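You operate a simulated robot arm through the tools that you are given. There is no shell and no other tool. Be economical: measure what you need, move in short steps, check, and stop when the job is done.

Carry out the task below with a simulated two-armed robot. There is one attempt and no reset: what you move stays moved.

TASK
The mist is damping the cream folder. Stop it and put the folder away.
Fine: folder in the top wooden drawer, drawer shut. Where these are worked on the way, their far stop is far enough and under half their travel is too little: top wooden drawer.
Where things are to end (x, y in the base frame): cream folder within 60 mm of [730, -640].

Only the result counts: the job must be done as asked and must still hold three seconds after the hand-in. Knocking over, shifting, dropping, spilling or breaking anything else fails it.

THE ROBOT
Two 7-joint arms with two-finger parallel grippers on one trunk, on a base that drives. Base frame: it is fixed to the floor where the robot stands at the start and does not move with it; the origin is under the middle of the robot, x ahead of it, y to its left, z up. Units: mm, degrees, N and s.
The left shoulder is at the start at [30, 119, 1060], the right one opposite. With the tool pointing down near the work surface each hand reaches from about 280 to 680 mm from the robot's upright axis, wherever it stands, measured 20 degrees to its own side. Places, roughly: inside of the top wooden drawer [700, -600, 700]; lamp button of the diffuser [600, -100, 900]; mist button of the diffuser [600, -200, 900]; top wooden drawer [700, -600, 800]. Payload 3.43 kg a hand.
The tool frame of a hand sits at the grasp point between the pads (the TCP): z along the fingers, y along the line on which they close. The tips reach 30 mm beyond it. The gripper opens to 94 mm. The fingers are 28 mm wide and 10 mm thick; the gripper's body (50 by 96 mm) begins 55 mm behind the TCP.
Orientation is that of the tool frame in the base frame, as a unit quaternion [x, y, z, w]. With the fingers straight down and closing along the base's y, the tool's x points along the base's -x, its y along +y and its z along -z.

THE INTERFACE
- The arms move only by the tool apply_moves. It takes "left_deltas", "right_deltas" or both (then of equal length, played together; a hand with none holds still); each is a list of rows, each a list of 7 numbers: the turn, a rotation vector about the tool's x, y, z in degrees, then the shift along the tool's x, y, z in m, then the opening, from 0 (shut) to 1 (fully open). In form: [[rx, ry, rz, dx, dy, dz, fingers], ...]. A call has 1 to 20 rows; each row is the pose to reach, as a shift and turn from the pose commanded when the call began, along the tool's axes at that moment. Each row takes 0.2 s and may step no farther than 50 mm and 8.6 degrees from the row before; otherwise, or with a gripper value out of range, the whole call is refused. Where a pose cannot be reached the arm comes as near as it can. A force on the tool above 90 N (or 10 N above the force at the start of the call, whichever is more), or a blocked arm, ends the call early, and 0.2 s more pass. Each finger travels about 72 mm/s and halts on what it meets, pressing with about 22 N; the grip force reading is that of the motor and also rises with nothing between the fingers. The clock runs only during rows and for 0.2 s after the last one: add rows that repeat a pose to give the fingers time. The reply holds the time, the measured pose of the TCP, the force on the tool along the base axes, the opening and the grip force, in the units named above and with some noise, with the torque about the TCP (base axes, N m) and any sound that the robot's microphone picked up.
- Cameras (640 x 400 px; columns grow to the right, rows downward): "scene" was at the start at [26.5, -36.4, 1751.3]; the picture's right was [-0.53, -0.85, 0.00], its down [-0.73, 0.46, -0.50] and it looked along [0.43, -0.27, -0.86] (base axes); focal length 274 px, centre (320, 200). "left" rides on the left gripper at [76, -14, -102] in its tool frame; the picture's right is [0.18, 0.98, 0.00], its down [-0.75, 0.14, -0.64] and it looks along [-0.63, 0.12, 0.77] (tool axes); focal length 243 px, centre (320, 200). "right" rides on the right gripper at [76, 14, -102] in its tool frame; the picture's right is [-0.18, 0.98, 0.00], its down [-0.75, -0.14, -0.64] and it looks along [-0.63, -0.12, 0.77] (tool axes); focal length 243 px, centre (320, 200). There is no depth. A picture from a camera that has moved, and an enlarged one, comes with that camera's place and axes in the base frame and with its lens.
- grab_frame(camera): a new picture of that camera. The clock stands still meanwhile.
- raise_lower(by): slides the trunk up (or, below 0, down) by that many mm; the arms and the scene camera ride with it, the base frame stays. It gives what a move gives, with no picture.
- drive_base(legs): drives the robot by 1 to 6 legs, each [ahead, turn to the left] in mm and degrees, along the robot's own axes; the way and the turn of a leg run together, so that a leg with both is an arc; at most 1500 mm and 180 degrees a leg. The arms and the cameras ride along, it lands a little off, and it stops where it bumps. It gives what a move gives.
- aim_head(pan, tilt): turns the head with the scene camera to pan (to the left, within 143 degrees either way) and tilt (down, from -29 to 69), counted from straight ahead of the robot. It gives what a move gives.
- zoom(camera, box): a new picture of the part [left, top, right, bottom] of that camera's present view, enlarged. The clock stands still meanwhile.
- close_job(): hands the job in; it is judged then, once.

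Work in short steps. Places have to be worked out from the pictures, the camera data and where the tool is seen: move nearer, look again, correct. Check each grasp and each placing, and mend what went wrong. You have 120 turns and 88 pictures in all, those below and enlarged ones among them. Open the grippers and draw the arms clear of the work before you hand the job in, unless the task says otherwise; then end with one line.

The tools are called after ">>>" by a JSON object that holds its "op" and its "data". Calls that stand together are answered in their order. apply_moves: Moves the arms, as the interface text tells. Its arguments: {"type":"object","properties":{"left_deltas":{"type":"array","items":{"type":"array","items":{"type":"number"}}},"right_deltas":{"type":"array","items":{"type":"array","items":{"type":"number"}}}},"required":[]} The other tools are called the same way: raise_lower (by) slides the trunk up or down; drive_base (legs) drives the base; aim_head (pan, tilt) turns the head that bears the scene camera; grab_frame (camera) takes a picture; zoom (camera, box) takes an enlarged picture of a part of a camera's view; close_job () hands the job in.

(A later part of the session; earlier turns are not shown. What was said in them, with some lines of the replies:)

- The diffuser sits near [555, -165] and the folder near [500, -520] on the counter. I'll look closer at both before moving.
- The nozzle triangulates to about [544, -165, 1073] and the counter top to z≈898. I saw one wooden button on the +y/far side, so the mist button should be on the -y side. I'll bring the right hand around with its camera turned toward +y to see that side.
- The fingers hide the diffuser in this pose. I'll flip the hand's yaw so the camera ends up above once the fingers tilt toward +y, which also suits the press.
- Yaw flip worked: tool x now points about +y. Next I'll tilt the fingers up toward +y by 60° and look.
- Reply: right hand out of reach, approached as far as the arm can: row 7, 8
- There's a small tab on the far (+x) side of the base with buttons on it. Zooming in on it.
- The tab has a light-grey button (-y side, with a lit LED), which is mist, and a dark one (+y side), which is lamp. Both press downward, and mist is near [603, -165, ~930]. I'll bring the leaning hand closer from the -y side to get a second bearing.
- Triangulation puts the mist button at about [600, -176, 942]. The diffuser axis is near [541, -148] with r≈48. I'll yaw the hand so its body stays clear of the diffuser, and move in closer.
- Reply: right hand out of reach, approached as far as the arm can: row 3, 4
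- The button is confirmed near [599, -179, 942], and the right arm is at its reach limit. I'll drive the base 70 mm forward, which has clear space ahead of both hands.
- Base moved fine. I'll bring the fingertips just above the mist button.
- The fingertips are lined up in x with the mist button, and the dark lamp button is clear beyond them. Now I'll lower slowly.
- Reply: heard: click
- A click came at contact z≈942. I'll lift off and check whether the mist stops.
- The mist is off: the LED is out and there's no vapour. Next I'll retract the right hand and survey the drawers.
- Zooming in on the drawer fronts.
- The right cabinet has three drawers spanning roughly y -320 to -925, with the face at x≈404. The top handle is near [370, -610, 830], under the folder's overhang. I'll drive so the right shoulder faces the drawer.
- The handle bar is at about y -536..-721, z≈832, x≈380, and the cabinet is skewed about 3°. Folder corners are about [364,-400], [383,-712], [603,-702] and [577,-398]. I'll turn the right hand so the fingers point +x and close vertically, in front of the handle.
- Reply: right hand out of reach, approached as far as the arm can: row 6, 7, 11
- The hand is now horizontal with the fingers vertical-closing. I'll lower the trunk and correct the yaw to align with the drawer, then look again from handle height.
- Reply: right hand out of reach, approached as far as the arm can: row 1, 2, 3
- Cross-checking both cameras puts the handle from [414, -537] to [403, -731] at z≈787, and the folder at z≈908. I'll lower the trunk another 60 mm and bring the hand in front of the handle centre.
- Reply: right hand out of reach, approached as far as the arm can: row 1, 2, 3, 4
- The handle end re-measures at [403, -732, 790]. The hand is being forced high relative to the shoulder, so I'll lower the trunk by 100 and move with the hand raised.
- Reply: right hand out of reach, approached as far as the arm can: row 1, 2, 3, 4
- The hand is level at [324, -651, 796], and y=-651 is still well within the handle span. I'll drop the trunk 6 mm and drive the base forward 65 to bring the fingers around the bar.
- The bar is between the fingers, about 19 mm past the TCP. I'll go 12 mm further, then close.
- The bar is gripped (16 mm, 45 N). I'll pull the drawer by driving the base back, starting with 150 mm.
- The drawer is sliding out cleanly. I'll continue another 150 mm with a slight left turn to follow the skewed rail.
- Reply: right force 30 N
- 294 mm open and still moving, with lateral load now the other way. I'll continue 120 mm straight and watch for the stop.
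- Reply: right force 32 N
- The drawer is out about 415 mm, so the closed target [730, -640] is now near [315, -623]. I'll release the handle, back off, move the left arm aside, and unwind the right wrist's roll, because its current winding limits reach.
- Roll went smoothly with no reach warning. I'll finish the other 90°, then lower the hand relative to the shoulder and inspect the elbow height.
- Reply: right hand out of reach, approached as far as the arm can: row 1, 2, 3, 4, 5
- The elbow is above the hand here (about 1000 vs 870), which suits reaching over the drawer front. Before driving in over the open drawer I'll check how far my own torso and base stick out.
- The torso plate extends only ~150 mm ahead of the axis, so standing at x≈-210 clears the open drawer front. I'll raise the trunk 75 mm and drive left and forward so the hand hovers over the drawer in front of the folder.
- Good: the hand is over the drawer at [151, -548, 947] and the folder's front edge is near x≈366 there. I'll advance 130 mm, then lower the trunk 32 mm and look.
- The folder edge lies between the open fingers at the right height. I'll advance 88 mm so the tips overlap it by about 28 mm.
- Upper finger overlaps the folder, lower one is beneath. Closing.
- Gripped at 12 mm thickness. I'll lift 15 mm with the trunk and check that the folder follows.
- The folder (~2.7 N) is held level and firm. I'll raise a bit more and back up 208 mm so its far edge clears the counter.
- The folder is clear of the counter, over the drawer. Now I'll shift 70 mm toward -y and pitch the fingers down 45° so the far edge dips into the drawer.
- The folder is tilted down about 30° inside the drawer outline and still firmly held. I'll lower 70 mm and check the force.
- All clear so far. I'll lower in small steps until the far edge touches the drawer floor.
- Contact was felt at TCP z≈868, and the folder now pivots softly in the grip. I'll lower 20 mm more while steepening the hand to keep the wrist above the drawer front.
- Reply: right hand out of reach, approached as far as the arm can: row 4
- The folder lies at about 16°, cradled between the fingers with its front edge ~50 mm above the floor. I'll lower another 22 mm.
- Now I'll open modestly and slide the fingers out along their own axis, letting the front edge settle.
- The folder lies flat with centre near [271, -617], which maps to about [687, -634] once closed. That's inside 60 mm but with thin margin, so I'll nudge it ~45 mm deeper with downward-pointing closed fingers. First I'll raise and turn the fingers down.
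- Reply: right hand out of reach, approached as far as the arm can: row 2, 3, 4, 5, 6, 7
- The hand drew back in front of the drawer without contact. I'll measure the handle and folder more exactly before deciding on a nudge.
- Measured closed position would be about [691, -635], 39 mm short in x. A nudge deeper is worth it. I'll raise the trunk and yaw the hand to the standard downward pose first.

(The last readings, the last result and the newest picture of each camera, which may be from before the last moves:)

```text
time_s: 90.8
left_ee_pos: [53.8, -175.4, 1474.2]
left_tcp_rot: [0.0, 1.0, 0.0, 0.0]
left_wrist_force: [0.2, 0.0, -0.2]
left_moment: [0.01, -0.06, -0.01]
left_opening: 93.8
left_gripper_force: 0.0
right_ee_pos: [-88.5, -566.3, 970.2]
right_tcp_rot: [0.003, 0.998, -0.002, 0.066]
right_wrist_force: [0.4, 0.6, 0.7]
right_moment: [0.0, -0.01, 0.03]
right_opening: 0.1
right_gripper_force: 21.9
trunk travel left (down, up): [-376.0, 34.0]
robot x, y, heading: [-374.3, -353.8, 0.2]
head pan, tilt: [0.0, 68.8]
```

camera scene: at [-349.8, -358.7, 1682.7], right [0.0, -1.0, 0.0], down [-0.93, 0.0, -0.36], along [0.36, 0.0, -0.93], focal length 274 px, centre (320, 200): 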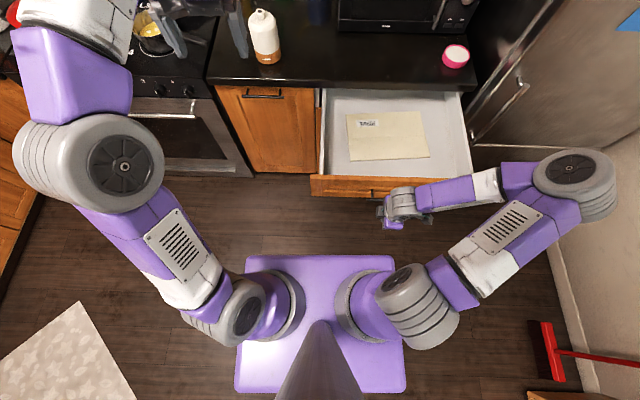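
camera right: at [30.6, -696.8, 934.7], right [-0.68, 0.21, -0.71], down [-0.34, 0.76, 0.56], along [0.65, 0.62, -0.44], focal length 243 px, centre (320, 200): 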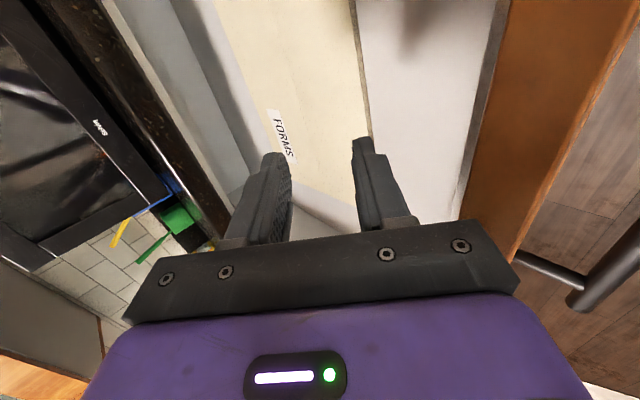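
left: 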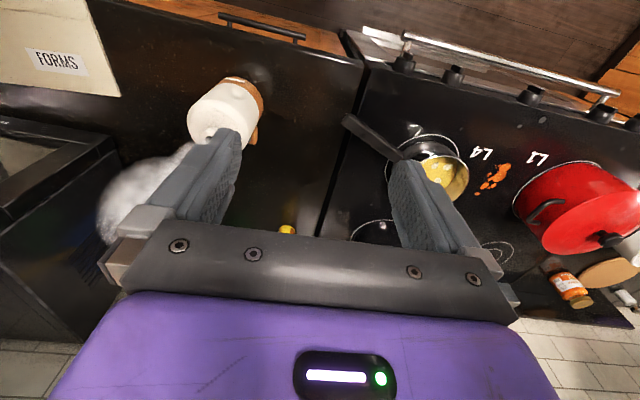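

Standard downward pose reached. I'll move the arm forward over the drawer to just in front of the folder's front edge.

>>> {"op": "apply_moves", "data": {"right_deltas": [[0, 0, 0, -0.038, -0.009, 0.005, 0], [0, 0, 0, -0.076, -0.018, 0.01, 0], [0, 0, 0, -0.114, -0.027, 0.015, 0], [0, 0, 0, -0.152, -0.036, 0.02, 0], [0, 0, 0, -0.189, -0.045, 0.025, 0], [0, 0, 0, -0.213, -0.054, 0.028, 0], [0, 0, 0, -0.213, -0.054, 0.028, 0]]}}

>>> {"op": "grab_frame", "data": {"camera": "right"}}

```text
time_s: 92.4
left_ee_pos: [52.8, -175.3, 1473.8]
left_tcp_rot: [-0.001, 1.0, 0.0, -0.001]
left_wrist_force: [0.4, -0.1, 0.2]
left_moment: [-0.01, -0.01, -0.03]
left_opening: 94.3
left_gripper_force: 0.1
right_ee_pos: [125.3, -620.1, 970.7]
right_tcp_rot: [0.002, 0.998, -0.003, 0.066]
right_wrist_force: [0.5, 1.1, -0.2]
right_moment: [0.0, 0.0, -0.01]
right_opening: 0.1
right_gripper_force: 22.2
trunk travel left (down, up): [-376.0, 34.0]
robot x, y, heading: [-374.9, -356.7, -0.0]
head pan, tilt: [0.0, 68.8]
```

```text
34 pictures are left
camera right: at [35.7, -605.5, 1063.3], right [0.19, 0.98, 0.02], down [0.66, -0.14, 0.74], along [0.73, -0.12, -0.68], focal length 243 px, centre (320, 200)
```

right: 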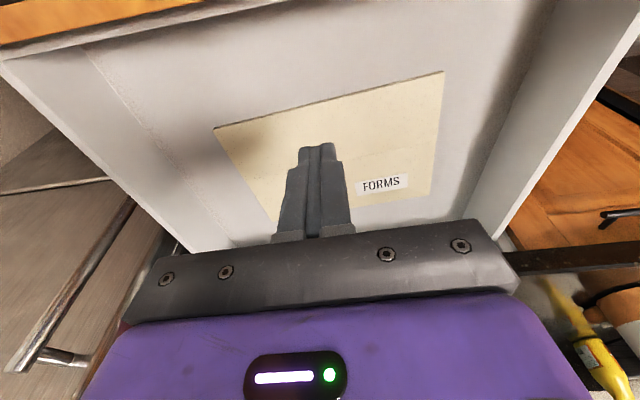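

Both cameras agree the folder's front edge is at x≈169 near y -620. I'll move 13 mm forward for panel clearance, then lower the trunk 150 mm.

>>> {"op": "apply_moves", "data": {"right_deltas": [[0, 0, 0, -0.013, 0, 0.002, 0], [0, 0, 0, -0.013, 0, 0.002, 0]]}}

>>> {"op": "raise_lower", "data": {"by": -150}}

>>> {"op": "grab_frame", "data": {"camera": "right"}}

```text
time_s: 93.0
left_ee_pos: [53.5, -175.7, 1473.9]
left_tcp_rot: [-0.001, 1.0, 0.0, 0.0]
left_wrist_force: [0.1, -0.5, 0.5]
left_moment: [0.02, -0.02, 0.01]
left_opening: 93.9
left_gripper_force: 0.0
right_ee_pos: [138.6, -620.9, 971.2]
right_tcp_rot: [0.002, 0.998, -0.002, 0.066]
right_wrist_force: [-0.5, 0.0, -1.5]
right_moment: [-0.01, 0.02, -0.01]
right_opening: 0.2
right_gripper_force: 22.1
trunk travel left (down, up): [-376.0, 34.0]
robot x, y, heading: [-373.8, -355.3, 0.1]
head pan, tilt: [0.0, 68.8]
```

```text
time_s: 94.8
left_ee_pos: [53.0, -175.3, 1325.4]
left_tcp_rot: [0.0, 1.0, 0.0, -0.001]
left_wrist_force: [-0.1, -0.5, 0.3]
left_moment: [0.02, 0.03, -0.01]
left_opening: 93.9
left_gripper_force: 0.1
right_ee_pos: [139.6, -620.9, 821.6]
right_tcp_rot: [0.002, 0.998, -0.003, 0.067]
right_wrist_force: [0.1, 0.4, 0.2]
right_moment: [0.0, -0.01, 0.01]
right_opening: 0.2
right_gripper_force: 21.8
trunk travel left (down, up): [-226.0, 184.0]
robot x, y, heading: [-377.9, -355.2, 0.1]
head pan, tilt: [0.0, 68.8]
```

```text
33 pictures are left
camera right: at [49.2, -605.4, 913.5], right [0.19, 0.98, 0.02], down [0.66, -0.14, 0.74], along [0.73, -0.12, -0.68], focal length 243 px, centre (320, 200)
```

right: 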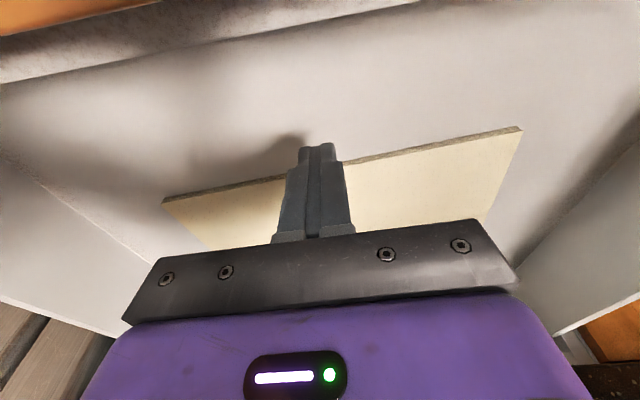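

Tips are ahead of the front edge at z≈790. I'll lower 16 mm and check the force.

>>> {"op": "raise_lower", "data": {"by": -16}}

>>> {"op": "raise_lower", "data": {"by": -5}}

>>> {"op": "grab_frame", "data": {"camera": "right"}}

```text
time_s: 95.4
left_ee_pos: [52.6, -174.1, 1307.6]
left_tcp_rot: [-0.002, 1.0, -0.001, 0.001]
left_wrist_force: [0.0, 0.8, -0.4]
left_moment: [0.0, 0.03, 0.02]
left_opening: 94.0
left_gripper_force: 0.0
right_ee_pos: [138.7, -621.6, 804.8]
right_tcp_rot: [0.002, 0.998, -0.003, 0.066]
right_wrist_force: [-0.8, -0.5, -0.7]
right_moment: [0.01, -0.01, 0.0]
right_opening: 0.0
right_gripper_force: 22.2
trunk travel left (down, up): [-210.0, 200.0]
robot x, y, heading: [-376.4, -356.4, 0.2]
head pan, tilt: [0.0, 68.8]
```

```text
time_s: 95.9
left_ee_pos: [53.7, -174.4, 1304.3]
left_tcp_rot: [-0.001, 1.0, 0.0, 0.0]
left_wrist_force: [-0.5, -0.4, 0.1]
left_moment: [-0.01, 0.01, 0.0]
left_opening: 93.9
left_gripper_force: 0.1
right_ee_pos: [140.1, -620.3, 800.4]
right_tcp_rot: [0.002, 0.998, -0.003, 0.067]
right_wrist_force: [-0.4, -0.3, -0.8]
right_moment: [-0.02, 0.03, 0.0]
right_opening: 0.0
right_gripper_force: 22.5
trunk travel left (down, up): [-205.0, 205.0]
robot x, y, heading: [-374.3, -356.9, 0.3]
head pan, tilt: [0.0, 68.8]
```

```text
32 pictures are left
camera right: at [49.2, -605.4, 892.2], right [0.19, 0.98, 0.02], down [0.66, -0.14, 0.74], along [0.73, -0.12, -0.68], focal length 243 px, centre (320, 200)
```

right: 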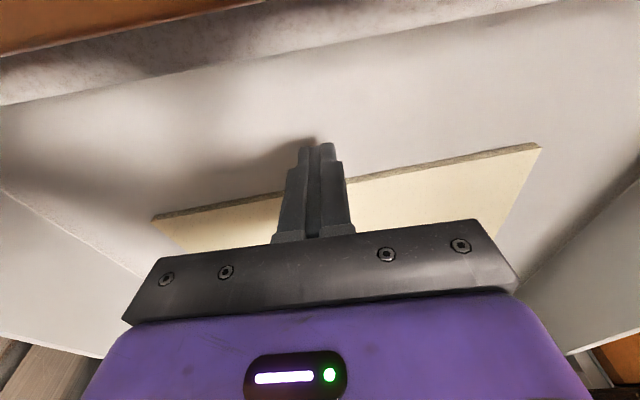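

No contact yet; continuing down in 5 mm steps.

>>> {"op": "raise_lower", "data": {"by": -5}}

>>> {"op": "raise_lower", "data": {"by": -4}}

```text
time_s: 96.5
left_ee_pos: [53.5, -176.2, 1298.1]
left_tcp_rot: [-0.001, 1.0, 0.0, 0.0]
left_wrist_force: [-0.4, 0.2, 0.5]
left_moment: [-0.03, 0.0, 0.01]
left_opening: 94.2
left_gripper_force: 0.0
right_ee_pos: [136.9, -621.1, 794.6]
right_tcp_rot: [0.001, 0.998, -0.003, 0.066]
right_wrist_force: [-0.8, -0.9, 0.7]
right_moment: [0.03, 0.0, 0.03]
right_opening: 0.0
right_gripper_force: 22.3
trunk travel left (down, up): [-200.0, 210.0]
robot x, y, heading: [-376.7, -355.2, 0.5]
head pan, tilt: [0.0, 68.8]
```

```text
time_s: 97.0
left_ee_pos: [53.9, -175.6, 1294.1]
left_tcp_rot: [-0.002, 1.0, 0.0, 0.0]
left_wrist_force: [-0.9, -0.1, 0.6]
left_moment: [0.02, 0.01, 0.0]
left_opening: 94.2
left_gripper_force: 0.1
right_ee_pos: [139.3, -620.7, 790.0]
right_tcp_rot: [0.002, 0.998, -0.002, 0.065]
right_wrist_force: [-0.3, 0.1, 0.2]
right_moment: [-0.03, -0.01, 0.02]
right_opening: 0.1
right_gripper_force: 21.9
trunk travel left (down, up): [-196.0, 214.0]
robot x, y, heading: [-377.2, -358.9, 0.2]
head pan, tilt: [0.0, 68.8]
```

>>> {"op": "raise_lower", "data": {"by": -5}}

>>> {"op": "raise_lower", "data": {"by": -4}}

>>> {"op": "zoom", "data": {"camera": "right", "box": [220, 90, 420, 240]}}

```text
time_s: 97.5
left_ee_pos: [54.2, -175.2, 1289.0]
left_tcp_rot: [-0.001, 1.0, 0.0, 0.001]
left_wrist_force: [0.3, -1.2, 0.0]
left_moment: [0.01, 0.03, 0.03]
left_opening: 94.1
left_gripper_force: 0.2
right_ee_pos: [139.4, -618.9, 785.5]
right_tcp_rot: [0.002, 0.998, -0.002, 0.066]
right_wrist_force: [1.0, 0.1, -0.1]
right_moment: [0.0, 0.01, 0.01]
right_opening: 0.1
right_gripper_force: 21.5
trunk travel left (down, up): [-191.0, 219.0]
robot x, y, heading: [-373.2, -358.4, 0.3]
head pan, tilt: [0.0, 68.8]
```

```text
time_s: 98.1
left_ee_pos: [52.9, -174.6, 1285.5]
left_tcp_rot: [-0.001, 1.0, 0.0, 0.0]
left_wrist_force: [0.3, -0.7, 0.5]
left_moment: [-0.01, 0.01, 0.0]
left_opening: 94.0
left_gripper_force: 0.0
right_ee_pos: [139.0, -621.4, 784.6]
right_tcp_rot: [0.002, 0.998, -0.004, 0.068]
right_wrist_force: [2.5, -4.2, 26.8]
right_moment: [0.55, 2.83, 0.38]
right_opening: 0.1
right_gripper_force: 21.5
trunk travel left (down, up): [-187.0, 223.0]
robot x, y, heading: [-374.9, -357.4, 0.2]
head pan, tilt: [0.0, 68.8]
```

```text
2.67 times, centred on (320, 165) of right
camera zoom: at [49.0, -605.3, 876.9], right [0.19, 0.98, 0.02], down [0.66, -0.14, 0.74], along [0.73, -0.13, -0.67], focal length 647 px, centre (320, 293)
```

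zoom: 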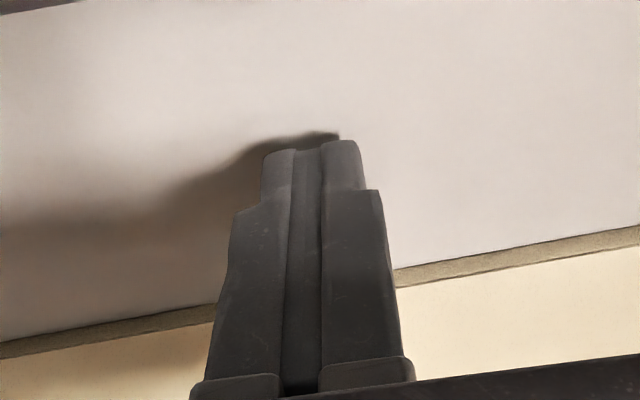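

Floor found at z≈753 (27 N), so the folder would sit at about [699, -637] when closed. I'll lift 4 mm and slide forward 48 mm, pushing the front edge ~30 mm deeper.

>>> {"op": "raise_lower", "data": {"by": 5}}

>>> {"op": "apply_moves", "data": {"right_deltas": [[0, 0, 0, -0.008, 0, 0.0011, 0], [0, 0, 0, -0.016, 0, 0.0021, 0], [0, 0, 0, -0.022, 0, 0.0029, 0], [0, 0, 0, -0.028, 0, 0.0037, 0], [0, 0, 0, -0.034, 0, 0.0045, 0], [0, 0, 0, -0.04, 0, 0.0053, 0], [0, 0, 0, -0.045, 0, 0.006, 0], [0, 0, 0, -0.048, 0, 0.0064, 0], [0, 0, 0, -0.048, 0, 0.0064, 0]]}}

>>> {"op": "grab_frame", "data": {"camera": "right"}}

>>> {"op": "zoom", "data": {"camera": "scene", "box": [300, 40, 500, 190]}}

```text
time_s: 98.6
left_ee_pos: [54.5, -175.5, 1291.0]
left_tcp_rot: [-0.001, 1.0, 0.0, 0.0]
left_wrist_force: [0.2, 0.4, 0.4]
left_moment: [-0.02, -0.01, -0.02]
left_opening: 94.0
left_gripper_force: 0.1
right_ee_pos: [139.4, -620.2, 784.6]
right_tcp_rot: [0.002, 0.998, -0.002, 0.066]
right_wrist_force: [-0.5, -1.0, 0.4]
right_moment: [0.02, -0.01, 0.01]
right_opening: 0.0
right_gripper_force: 22.1
trunk travel left (down, up): [-192.0, 218.0]
robot x, y, heading: [-375.6, -356.7, 0.2]
head pan, tilt: [0.0, 68.8]
```

```text
time_s: 100.6
left_ee_pos: [52.6, -174.6, 1290.3]
left_tcp_rot: [-0.001, 1.0, -0.001, 0.0]
left_wrist_force: [0.1, -0.2, 0.3]
left_moment: [-0.03, 0.01, -0.03]
left_opening: 94.0
left_gripper_force: 0.1
right_ee_pos: [181.1, -622.4, 786.9]
right_tcp_rot: [0.001, 0.998, -0.001, 0.068]
right_wrist_force: [0.3, 2.5, 2.8]
right_moment: [0.06, -0.02, 0.0]
right_opening: 0.0
right_gripper_force: 22.0
right hand out of reach, approached as far as the arm can: row 7, 8, 9
trunk travel left (down, up): [-192.0, 218.0]
robot x, y, heading: [-371.8, -357.1, 0.1]
head pan, tilt: [0.0, 68.8]
```

```text
30 pictures are left
camera right: at [91.7, -606.8, 879.6], right [0.19, 0.98, 0.02], down [0.66, -0.14, 0.74], along [0.73, -0.12, -0.67], focal length 243 px, centre (320, 200)
```

right: 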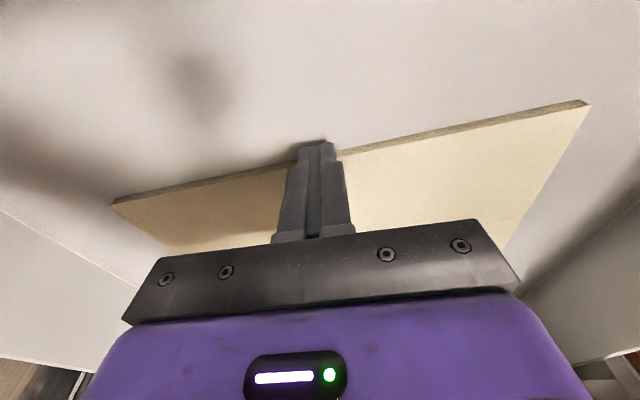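

```text
2.67 times, centred on (400, 115) of scene
camera zoom: at [-350.1, -358.6, 1608.7], right [0.0, -1.0, 0.0], down [-0.93, 0.0, -0.36], along [0.36, 0.0, -0.93], focal length 730 px, centre (107, 427)
```

zoom: 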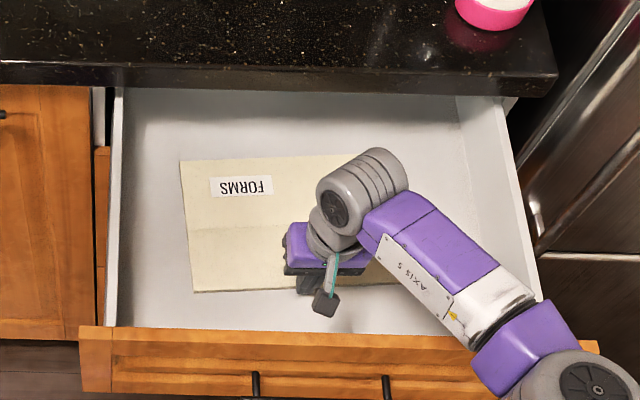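

The folder moved slightly deeper; centre is now ≈[289, -622], which gives ≈[706, -638] closed and a good margin. I'll back the fingers off, raise, and withdraw behind the drawer front.

>>> {"op": "apply_moves", "data": {"right_deltas": [[0, 0, 0, 0.01, 0, -0.002, 0], [0, 0, 0, 0.025, 0, -0.005, 0], [0, 0, 0, 0.025, 0, -0.035, 0]]}}

>>> {"op": "raise_lower", "data": {"by": 160}}

>>> {"op": "drive_base", "data": {"legs": [[-330, 0]]}}

>>> {"op": "aim_head", "data": {"pan": -8, "tilt": 55}}

>>> {"op": "grab_frame", "data": {"camera": "scene"}}

```text
time_s: 101.4
left_ee_pos: [53.4, -175.1, 1289.3]
left_tcp_rot: [-0.002, 1.0, 0.0, 0.0]
left_wrist_force: [0.2, 0.4, -0.6]
left_moment: [-0.05, -0.02, 0.0]
left_opening: 93.8
left_gripper_force: 0.1
right_ee_pos: [152.1, -622.6, 819.0]
right_tcp_rot: [0.002, 0.998, -0.002, 0.065]
right_wrist_force: [-0.4, 0.3, -0.4]
right_moment: [0.04, 0.0, -0.03]
right_opening: 0.2
right_gripper_force: 22.2
trunk travel left (down, up): [-192.0, 218.0]
robot x, y, heading: [-375.7, -359.4, 0.2]
head pan, tilt: [0.0, 68.8]
```

```text
time_s: 103.2
left_ee_pos: [54.0, -175.8, 1449.6]
left_tcp_rot: [-0.002, 1.0, 0.0, -0.002]
left_wrist_force: [-0.3, 0.0, 0.2]
left_moment: [-0.01, 0.01, -0.01]
left_opening: 93.9
left_gripper_force: 0.0
right_ee_pos: [152.8, -621.4, 976.7]
right_tcp_rot: [0.002, 0.998, -0.003, 0.066]
right_wrist_force: [0.2, -0.3, 0.5]
right_moment: [-0.03, 0.01, 0.01]
right_opening: 0.2
right_gripper_force: 22.1
trunk travel left (down, up): [-352.0, 58.0]
robot x, y, heading: [-376.0, -358.4, 0.0]
head pan, tilt: [0.0, 68.8]
```

```text
time_s: 105.4
left_ee_pos: [-276.9, -175.0, 1450.6]
left_tcp_rot: [-0.004, 1.0, 0.0, -0.001]
left_wrist_force: [-0.2, 0.2, 0.1]
left_moment: [0.03, -0.03, -0.01]
left_opening: 94.0
left_gripper_force: 0.0
right_ee_pos: [-178.8, -621.7, 979.0]
right_tcp_rot: [-0.001, 0.998, -0.003, 0.066]
right_wrist_force: [-0.7, 1.6, -0.4]
right_moment: [0.02, -0.02, -0.02]
right_opening: 0.0
right_gripper_force: 22.1
trunk travel left (down, up): [-352.0, 58.0]
robot x, y, heading: [-705.4, -359.4, 0.5]
head pan, tilt: [0.0, 68.8]
```

```text
time_s: 106.2
left_ee_pos: [-277.5, -174.9, 1450.1]
left_tcp_rot: [-0.003, 1.0, 0.0, 0.0]
left_wrist_force: [-0.1, -0.9, -0.1]
left_moment: [0.01, 0.04, -0.01]
left_opening: 93.8
left_gripper_force: 0.3
right_ee_pos: [-176.7, -621.2, 977.6]
right_tcp_rot: [-0.001, 0.998, -0.004, 0.067]
right_wrist_force: [0.7, -0.1, 0.1]
right_moment: [-0.02, 0.01, 0.02]
right_opening: 0.0
right_gripper_force: 22.2
trunk travel left (down, up): [-352.0, 58.0]
robot x, y, heading: [-709.3, -357.1, 0.2]
head pan, tilt: [-8.0, 55.0]
```

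```text
28 pictures are left
camera scene: at [-665.0, -370.4, 1784.1], right [-0.13, -0.99, 0.0], down [-0.81, 0.11, -0.57], along [0.57, -0.08, -0.82], focal length 274 px, centre (320, 200)
```

scene: 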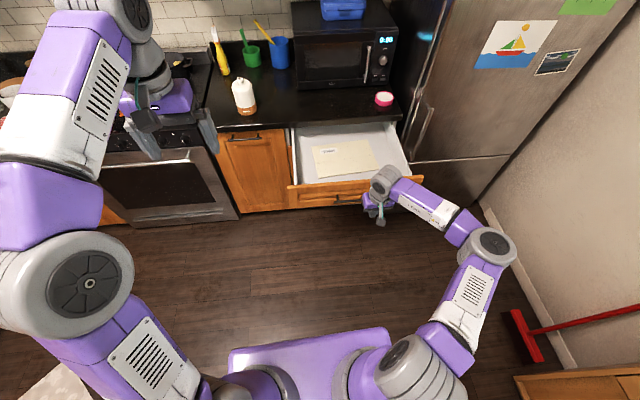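

The drawer with the folder in it looks good. I'll tilt the fingers forward to ~30° from vertical and lower to handle height to push the drawer shut by the bar.

>>> {"op": "apply_moves", "data": {"right_deltas": [[0, -7.5, 0, 0, 0, 0, 0], [0, -15, 0, 0, 0, 0, 0], [0, -22.5, 0, 0, 0, 0, 0], [0, -22.5, 0, 0, 0, 0, 0]]}}

>>> {"op": "raise_lower", "data": {"by": -178}}

>>> {"op": "drive_base", "data": {"legs": [[110, 0]]}}

>>> {"op": "grab_frame", "data": {"camera": "right"}}

```text
time_s: 107.2
left_ee_pos: [-278.4, -174.9, 1450.0]
left_tcp_rot: [-0.004, 1.0, 0.0, -0.001]
left_wrist_force: [0.4, -0.3, -0.6]
left_moment: [0.02, 0.01, -0.02]
left_opening: 94.0
left_gripper_force: 0.1
right_ee_pos: [-177.0, -621.3, 977.8]
right_tcp_rot: [-0.001, 0.966, -0.002, 0.26]
right_wrist_force: [-0.5, 0.0, -0.4]
right_moment: [0.01, -0.01, -0.02]
right_opening: 0.1
right_gripper_force: 22.0
trunk travel left (down, up): [-352.0, 58.0]
robot x, y, heading: [-707.3, -357.2, 0.4]
head pan, tilt: [-8.0, 55.0]
```

```text
time_s: 109.2
left_ee_pos: [-277.0, -174.8, 1271.1]
left_tcp_rot: [-0.003, 1.0, 0.0, -0.002]
left_wrist_force: [0.1, 0.4, -0.1]
left_moment: [0.02, 0.01, -0.01]
left_opening: 94.2
left_gripper_force: 0.0
right_ee_pos: [-176.5, -622.3, 801.6]
right_tcp_rot: [-0.001, 0.966, -0.002, 0.26]
right_wrist_force: [-0.2, -0.2, -0.5]
right_moment: [-0.01, 0.04, -0.01]
right_opening: 0.0
right_gripper_force: 21.6
trunk travel left (down, up): [-174.0, 236.0]
robot x, y, heading: [-702.5, -360.3, 0.4]
head pan, tilt: [-8.0, 55.0]
```

```text
time_s: 110.3
left_ee_pos: [-169.0, -174.2, 1272.2]
left_tcp_rot: [-0.003, 1.0, 0.0, 0.0]
left_wrist_force: [0.7, 0.3, 0.5]
left_moment: [0.01, 0.01, 0.02]
left_opening: 93.8
left_gripper_force: 0.1
right_ee_pos: [-68.0, -620.0, 799.9]
right_tcp_rot: [0.0, 0.966, -0.002, 0.259]
right_wrist_force: [-0.2, 1.1, 0.1]
right_moment: [-0.01, -0.02, 0.01]
right_opening: 0.1
right_gripper_force: 22.0
trunk travel left (down, up): [-174.0, 236.0]
robot x, y, heading: [-597.5, -359.5, 0.5]
head pan, tilt: [-8.0, 55.0]
```

```text
27 pictures are left
camera right: at [-186.5, -605.9, 851.7], right [0.16, 0.98, 0.09], down [0.33, -0.14, 0.93], along [0.93, -0.12, -0.35], focal length 243 px, centre (320, 200)
```

right: 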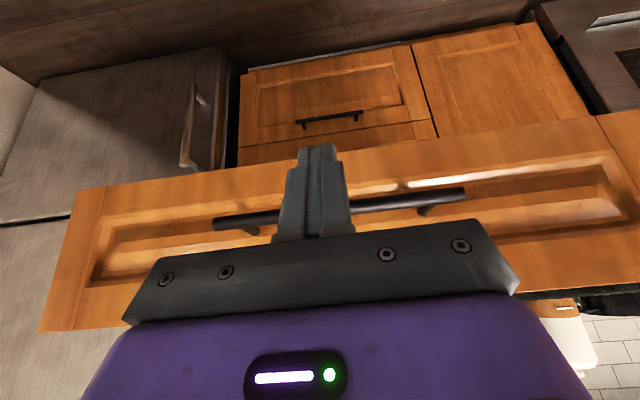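

The bar is squarely ahead of the fingertips. I'll push by driving forward 250 mm, then check.

>>> {"op": "drive_base", "data": {"legs": [[250, 0]]}}

>>> {"op": "grab_frame", "data": {"camera": "scene"}}

>>> {"op": "grab_frame", "data": {"camera": "right"}}

```text
time_s: 112.2
left_ee_pos: [83.9, -169.0, 1272.6]
left_tcp_rot: [-0.007, 1.0, 0.0, 0.0]
left_wrist_force: [0.5, 0.4, -0.5]
left_moment: [-0.01, 0.0, 0.06]
left_opening: 93.8
left_gripper_force: 0.1
right_ee_pos: [185.5, -614.8, 799.9]
right_tcp_rot: [-0.003, 0.966, -0.002, 0.258]
right_wrist_force: [-0.2, -1.0, -1.0]
right_moment: [-0.03, 0.05, -0.01]
right_opening: 0.1
right_gripper_force: 22.1
trunk travel left (down, up): [-174.0, 236.0]
robot x, y, heading: [-345.4, -357.9, 0.7]
head pan, tilt: [-8.0, 55.0]
```

```text
26 pictures are left
camera scene: at [-303.3, -366.7, 1606.1], right [-0.13, -0.99, 0.0], down [-0.81, 0.1, -0.57], along [0.57, -0.07, -0.82], focal length 274 px, centre (320, 200)
```

scene: 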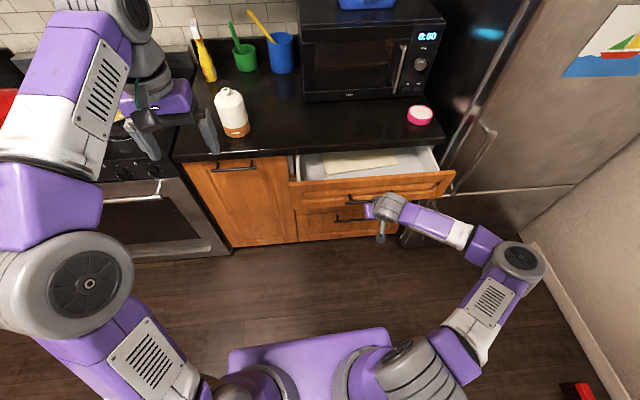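

```text
25 pictures are left
camera right: at [67.3, -601.1, 851.9], right [0.15, 0.98, 0.09], down [0.33, -0.13, 0.93], along [0.93, -0.11, -0.35], focal length 243 px, centre (320, 200)
```

right: 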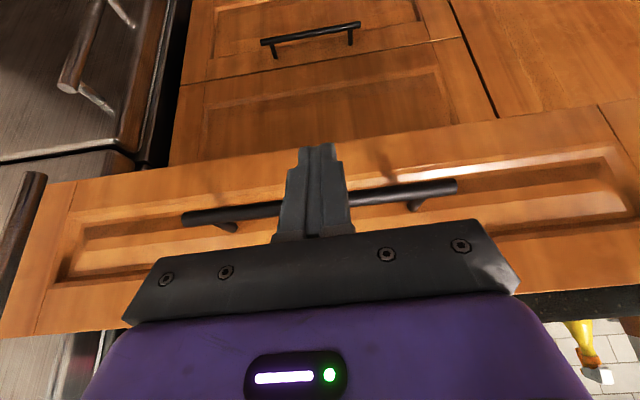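

Closing smoothly, with the folder still in view inside. Another 150 mm.

>>> {"op": "drive_base", "data": {"legs": [[150, -0.5]]}}

>>> {"op": "grab_frame", "data": {"camera": "right"}}

>>> {"op": "zoom", "data": {"camera": "scene", "box": [260, 130, 500, 310]}}

```text
time_s: 113.5
left_ee_pos: [231.2, -170.3, 1272.3]
left_tcp_rot: [-0.003, 1.0, 0.0, -0.002]
left_wrist_force: [0.6, -0.2, -0.6]
left_moment: [0.0, 0.05, -0.01]
left_opening: 94.0
left_gripper_force: 0.1
right_ee_pos: [330.5, -617.8, 800.4]
right_tcp_rot: [-0.001, 0.966, -0.002, 0.258]
right_wrist_force: [0.5, 0.1, -0.5]
right_moment: [0.03, -0.01, 0.0]
right_opening: 0.0
right_gripper_force: 21.8
trunk travel left (down, up): [-174.0, 236.0]
robot x, y, heading: [-198.8, -356.3, 0.3]
head pan, tilt: [-8.0, 55.0]
```

```text
24 pictures are left
camera right: at [212.7, -602.2, 851.8], right [0.16, 0.98, 0.09], down [0.33, -0.14, 0.93], along [0.93, -0.12, -0.35], focal length 243 px, centre (320, 200)
```

right: 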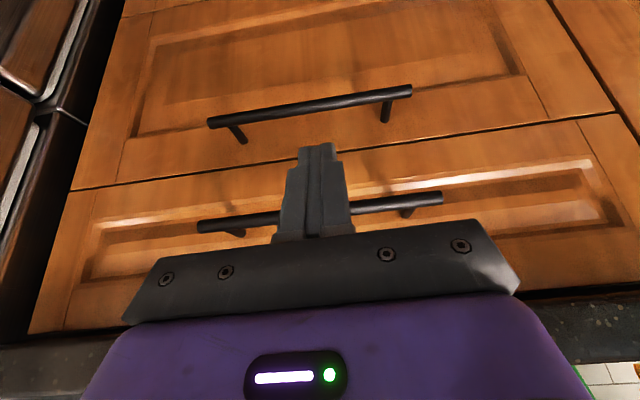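

```text
2.22 times, centred on (380, 220) of scene
camera zoom: at [-156.2, -365.5, 1606.1], right [-0.13, -0.99, 0.0], down [-0.81, 0.11, -0.57], along [0.57, -0.08, -0.82], focal length 609 px, centre (187, 156)
```

zoom: 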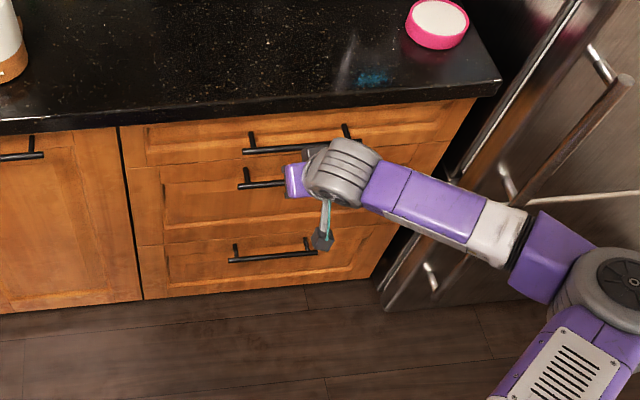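

Nearly shut, with no load. I'll take the last bit in small steps and watch the force.

>>> {"op": "drive_base", "data": {"legs": [[30, 0]]}}

>>> {"op": "drive_base", "data": {"legs": [[12, 0]]}}

```text
time_s: 114.4
left_ee_pos: [261.9, -169.9, 1271.1]
left_tcp_rot: [-0.003, 1.0, 0.0, -0.002]
left_wrist_force: [-0.1, -0.4, 0.8]
left_moment: [-0.03, 0.05, -0.03]
left_opening: 93.8
left_gripper_force: 0.0
right_ee_pos: [360.6, -616.7, 799.1]
right_tcp_rot: [-0.001, 0.966, -0.002, 0.26]
right_wrist_force: [0.0, 0.0, -0.1]
right_moment: [-0.03, 0.04, -0.02]
right_opening: 0.0
right_gripper_force: 21.9
trunk travel left (down, up): [-174.0, 236.0]
robot x, y, heading: [-173.4, -358.2, 0.4]
head pan, tilt: [-8.0, 55.0]
```

```text
time_s: 115.1
left_ee_pos: [272.0, -170.9, 1270.5]
left_tcp_rot: [-0.003, 1.0, 0.0, 0.0]
left_wrist_force: [0.4, 0.2, 0.4]
left_moment: [-0.04, 0.02, 0.0]
left_opening: 94.2
left_gripper_force: 0.1
right_ee_pos: [372.2, -616.6, 799.3]
right_tcp_rot: [-0.001, 0.966, -0.002, 0.259]
right_wrist_force: [0.2, -0.5, -1.2]
right_moment: [-0.01, 0.03, 0.03]
right_opening: 0.0
right_gripper_force: 21.9
trunk travel left (down, up): [-174.0, 236.0]
robot x, y, heading: [-154.3, -355.4, 0.3]
head pan, tilt: [-8.0, 55.0]
```

>>> {"op": "drive_base", "data": {"legs": [[10, 0]]}}

>>> {"op": "grab_frame", "data": {"camera": "right"}}

>>> {"op": "zoom", "data": {"camera": "scene", "box": [260, 130, 440, 265]}}

```text
time_s: 115.9
left_ee_pos: [279.2, -170.0, 1272.4]
left_tcp_rot: [-0.002, 1.0, 0.0, 0.0]
left_wrist_force: [0.2, -0.1, -0.1]
left_moment: [0.01, 0.0, 0.01]
left_opening: 94.0
left_gripper_force: 0.0
right_ee_pos: [376.8, -616.8, 796.7]
right_tcp_rot: [0.0, 0.967, -0.001, 0.253]
right_wrist_force: [-34.0, 3.5, -16.7]
right_moment: [-0.09, 0.64, -0.09]
right_opening: 0.0
right_gripper_force: 22.1
trunk travel left (down, up): [-174.0, 236.0]
robot x, y, heading: [-149.7, -353.4, 0.4]
head pan, tilt: [-8.0, 55.0]
```

```text
22 pictures are left
camera right: at [259.2, -601.7, 849.9], right [0.16, 0.98, 0.09], down [0.34, -0.14, 0.93], along [0.93, -0.12, -0.36], focal length 243 px, centre (320, 200)
```

right: 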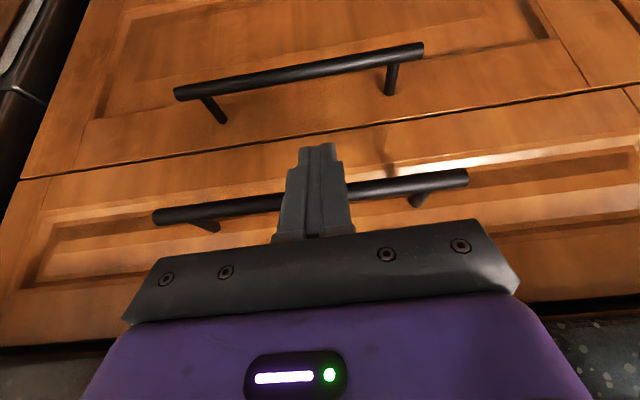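

```text
2.96 times, centred on (350, 198) of scene
camera zoom: at [-108.7, -365.4, 1606.0], right [-0.13, -0.99, 0.0], down [-0.81, 0.11, -0.57], along [0.57, -0.08, -0.82], focal length 812 px, centre (231, 207)
```

zoom: 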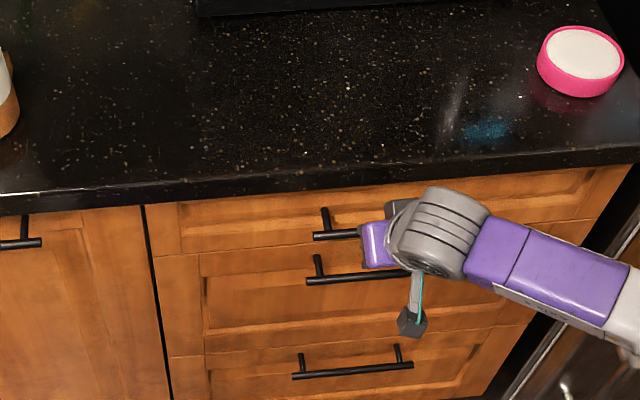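

The stop is reached (34 N at the predicted x≈376) and the fronts look flush. I'll back away and check.

>>> {"op": "drive_base", "data": {"legs": [[-300, 0]]}}

>>> {"op": "grab_frame", "data": {"camera": "scene"}}

>>> {"op": "grab_frame", "data": {"camera": "right"}}

```text
time_s: 117.9
left_ee_pos: [-21.9, -171.0, 1272.8]
left_tcp_rot: [-0.003, 1.0, 0.0, 0.0]
left_wrist_force: [-1.1, 0.1, -0.2]
left_moment: [-0.02, -0.01, 0.01]
left_opening: 94.2
left_gripper_force: 0.1
right_ee_pos: [75.0, -617.3, 796.4]
right_tcp_rot: [0.0, 0.968, -0.002, 0.252]
right_wrist_force: [0.0, 0.4, 0.5]
right_moment: [0.0, -0.01, -0.04]
right_opening: 0.0
right_gripper_force: 21.8
trunk travel left (down, up): [-174.0, 236.0]
robot x, y, heading: [-451.7, -359.7, 0.5]
head pan, tilt: [-8.0, 55.0]
```

```text
20 pictures are left
camera scene: at [-409.5, -367.4, 1606.2], right [-0.13, -0.99, 0.0], down [-0.81, 0.11, -0.57], along [0.57, -0.07, -0.82], focal length 274 px, centre (320, 200)
```

scene: 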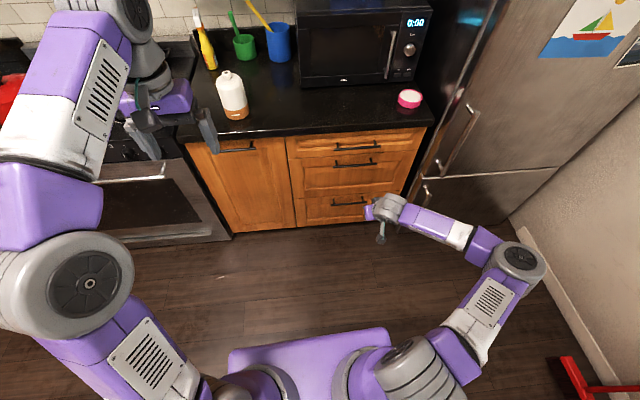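

```text
19 pictures are left
camera right: at [-41.9, -603.1, 849.7], right [0.16, 0.98, 0.09], down [0.34, -0.14, 0.93], along [0.93, -0.12, -0.36], focal length 243 px, centre (320, 200)
```

right: 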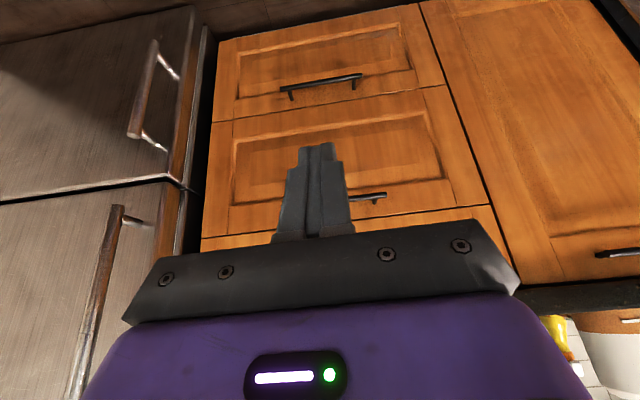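

The drawer is shut flush, the mist is off, and nothing else looks moved. I'll open the gripper and hand in.

>>> {"op": "apply_moves", "data": {"right_deltas": [[0, 0, 0, 0, 0, 0, 0.5], [0, 0, 0, 0, 0, 0, 1], [0, 0, 0, 0, 0, 0, 1], [0, 0, 0, 0, 0, 0, 1]]}}

>>> {"op": "close_job", "data": {}}

```text
time_s: 118.9
left_ee_pos: [-21.8, -171.3, 1273.0]
left_tcp_rot: [-0.004, 1.0, 0.0, -0.001]
left_wrist_force: [0.0, -0.4, -0.2]
left_moment: [0.05, -0.01, -0.03]
left_opening: 94.0
left_gripper_force: 0.0
right_ee_pos: [75.7, -617.7, 796.2]
right_tcp_rot: [0.0, 0.968, -0.002, 0.252]
right_wrist_force: [0.5, 0.1, 0.3]
right_moment: [-0.04, -0.01, 0.0]
right_opening: 94.1
right_gripper_force: 0.0
trunk travel left (down, up): [-174.0, 236.0]
robot x, y, heading: [-450.3, -356.8, 0.5]
head pan, tilt: [-8.0, 55.0]
```

```text
The job is handed in.
```

The mist is off, and the cream folder lies flat in the shut top drawer at about [706, -638], estimated from measurements taken while the drawer was open.
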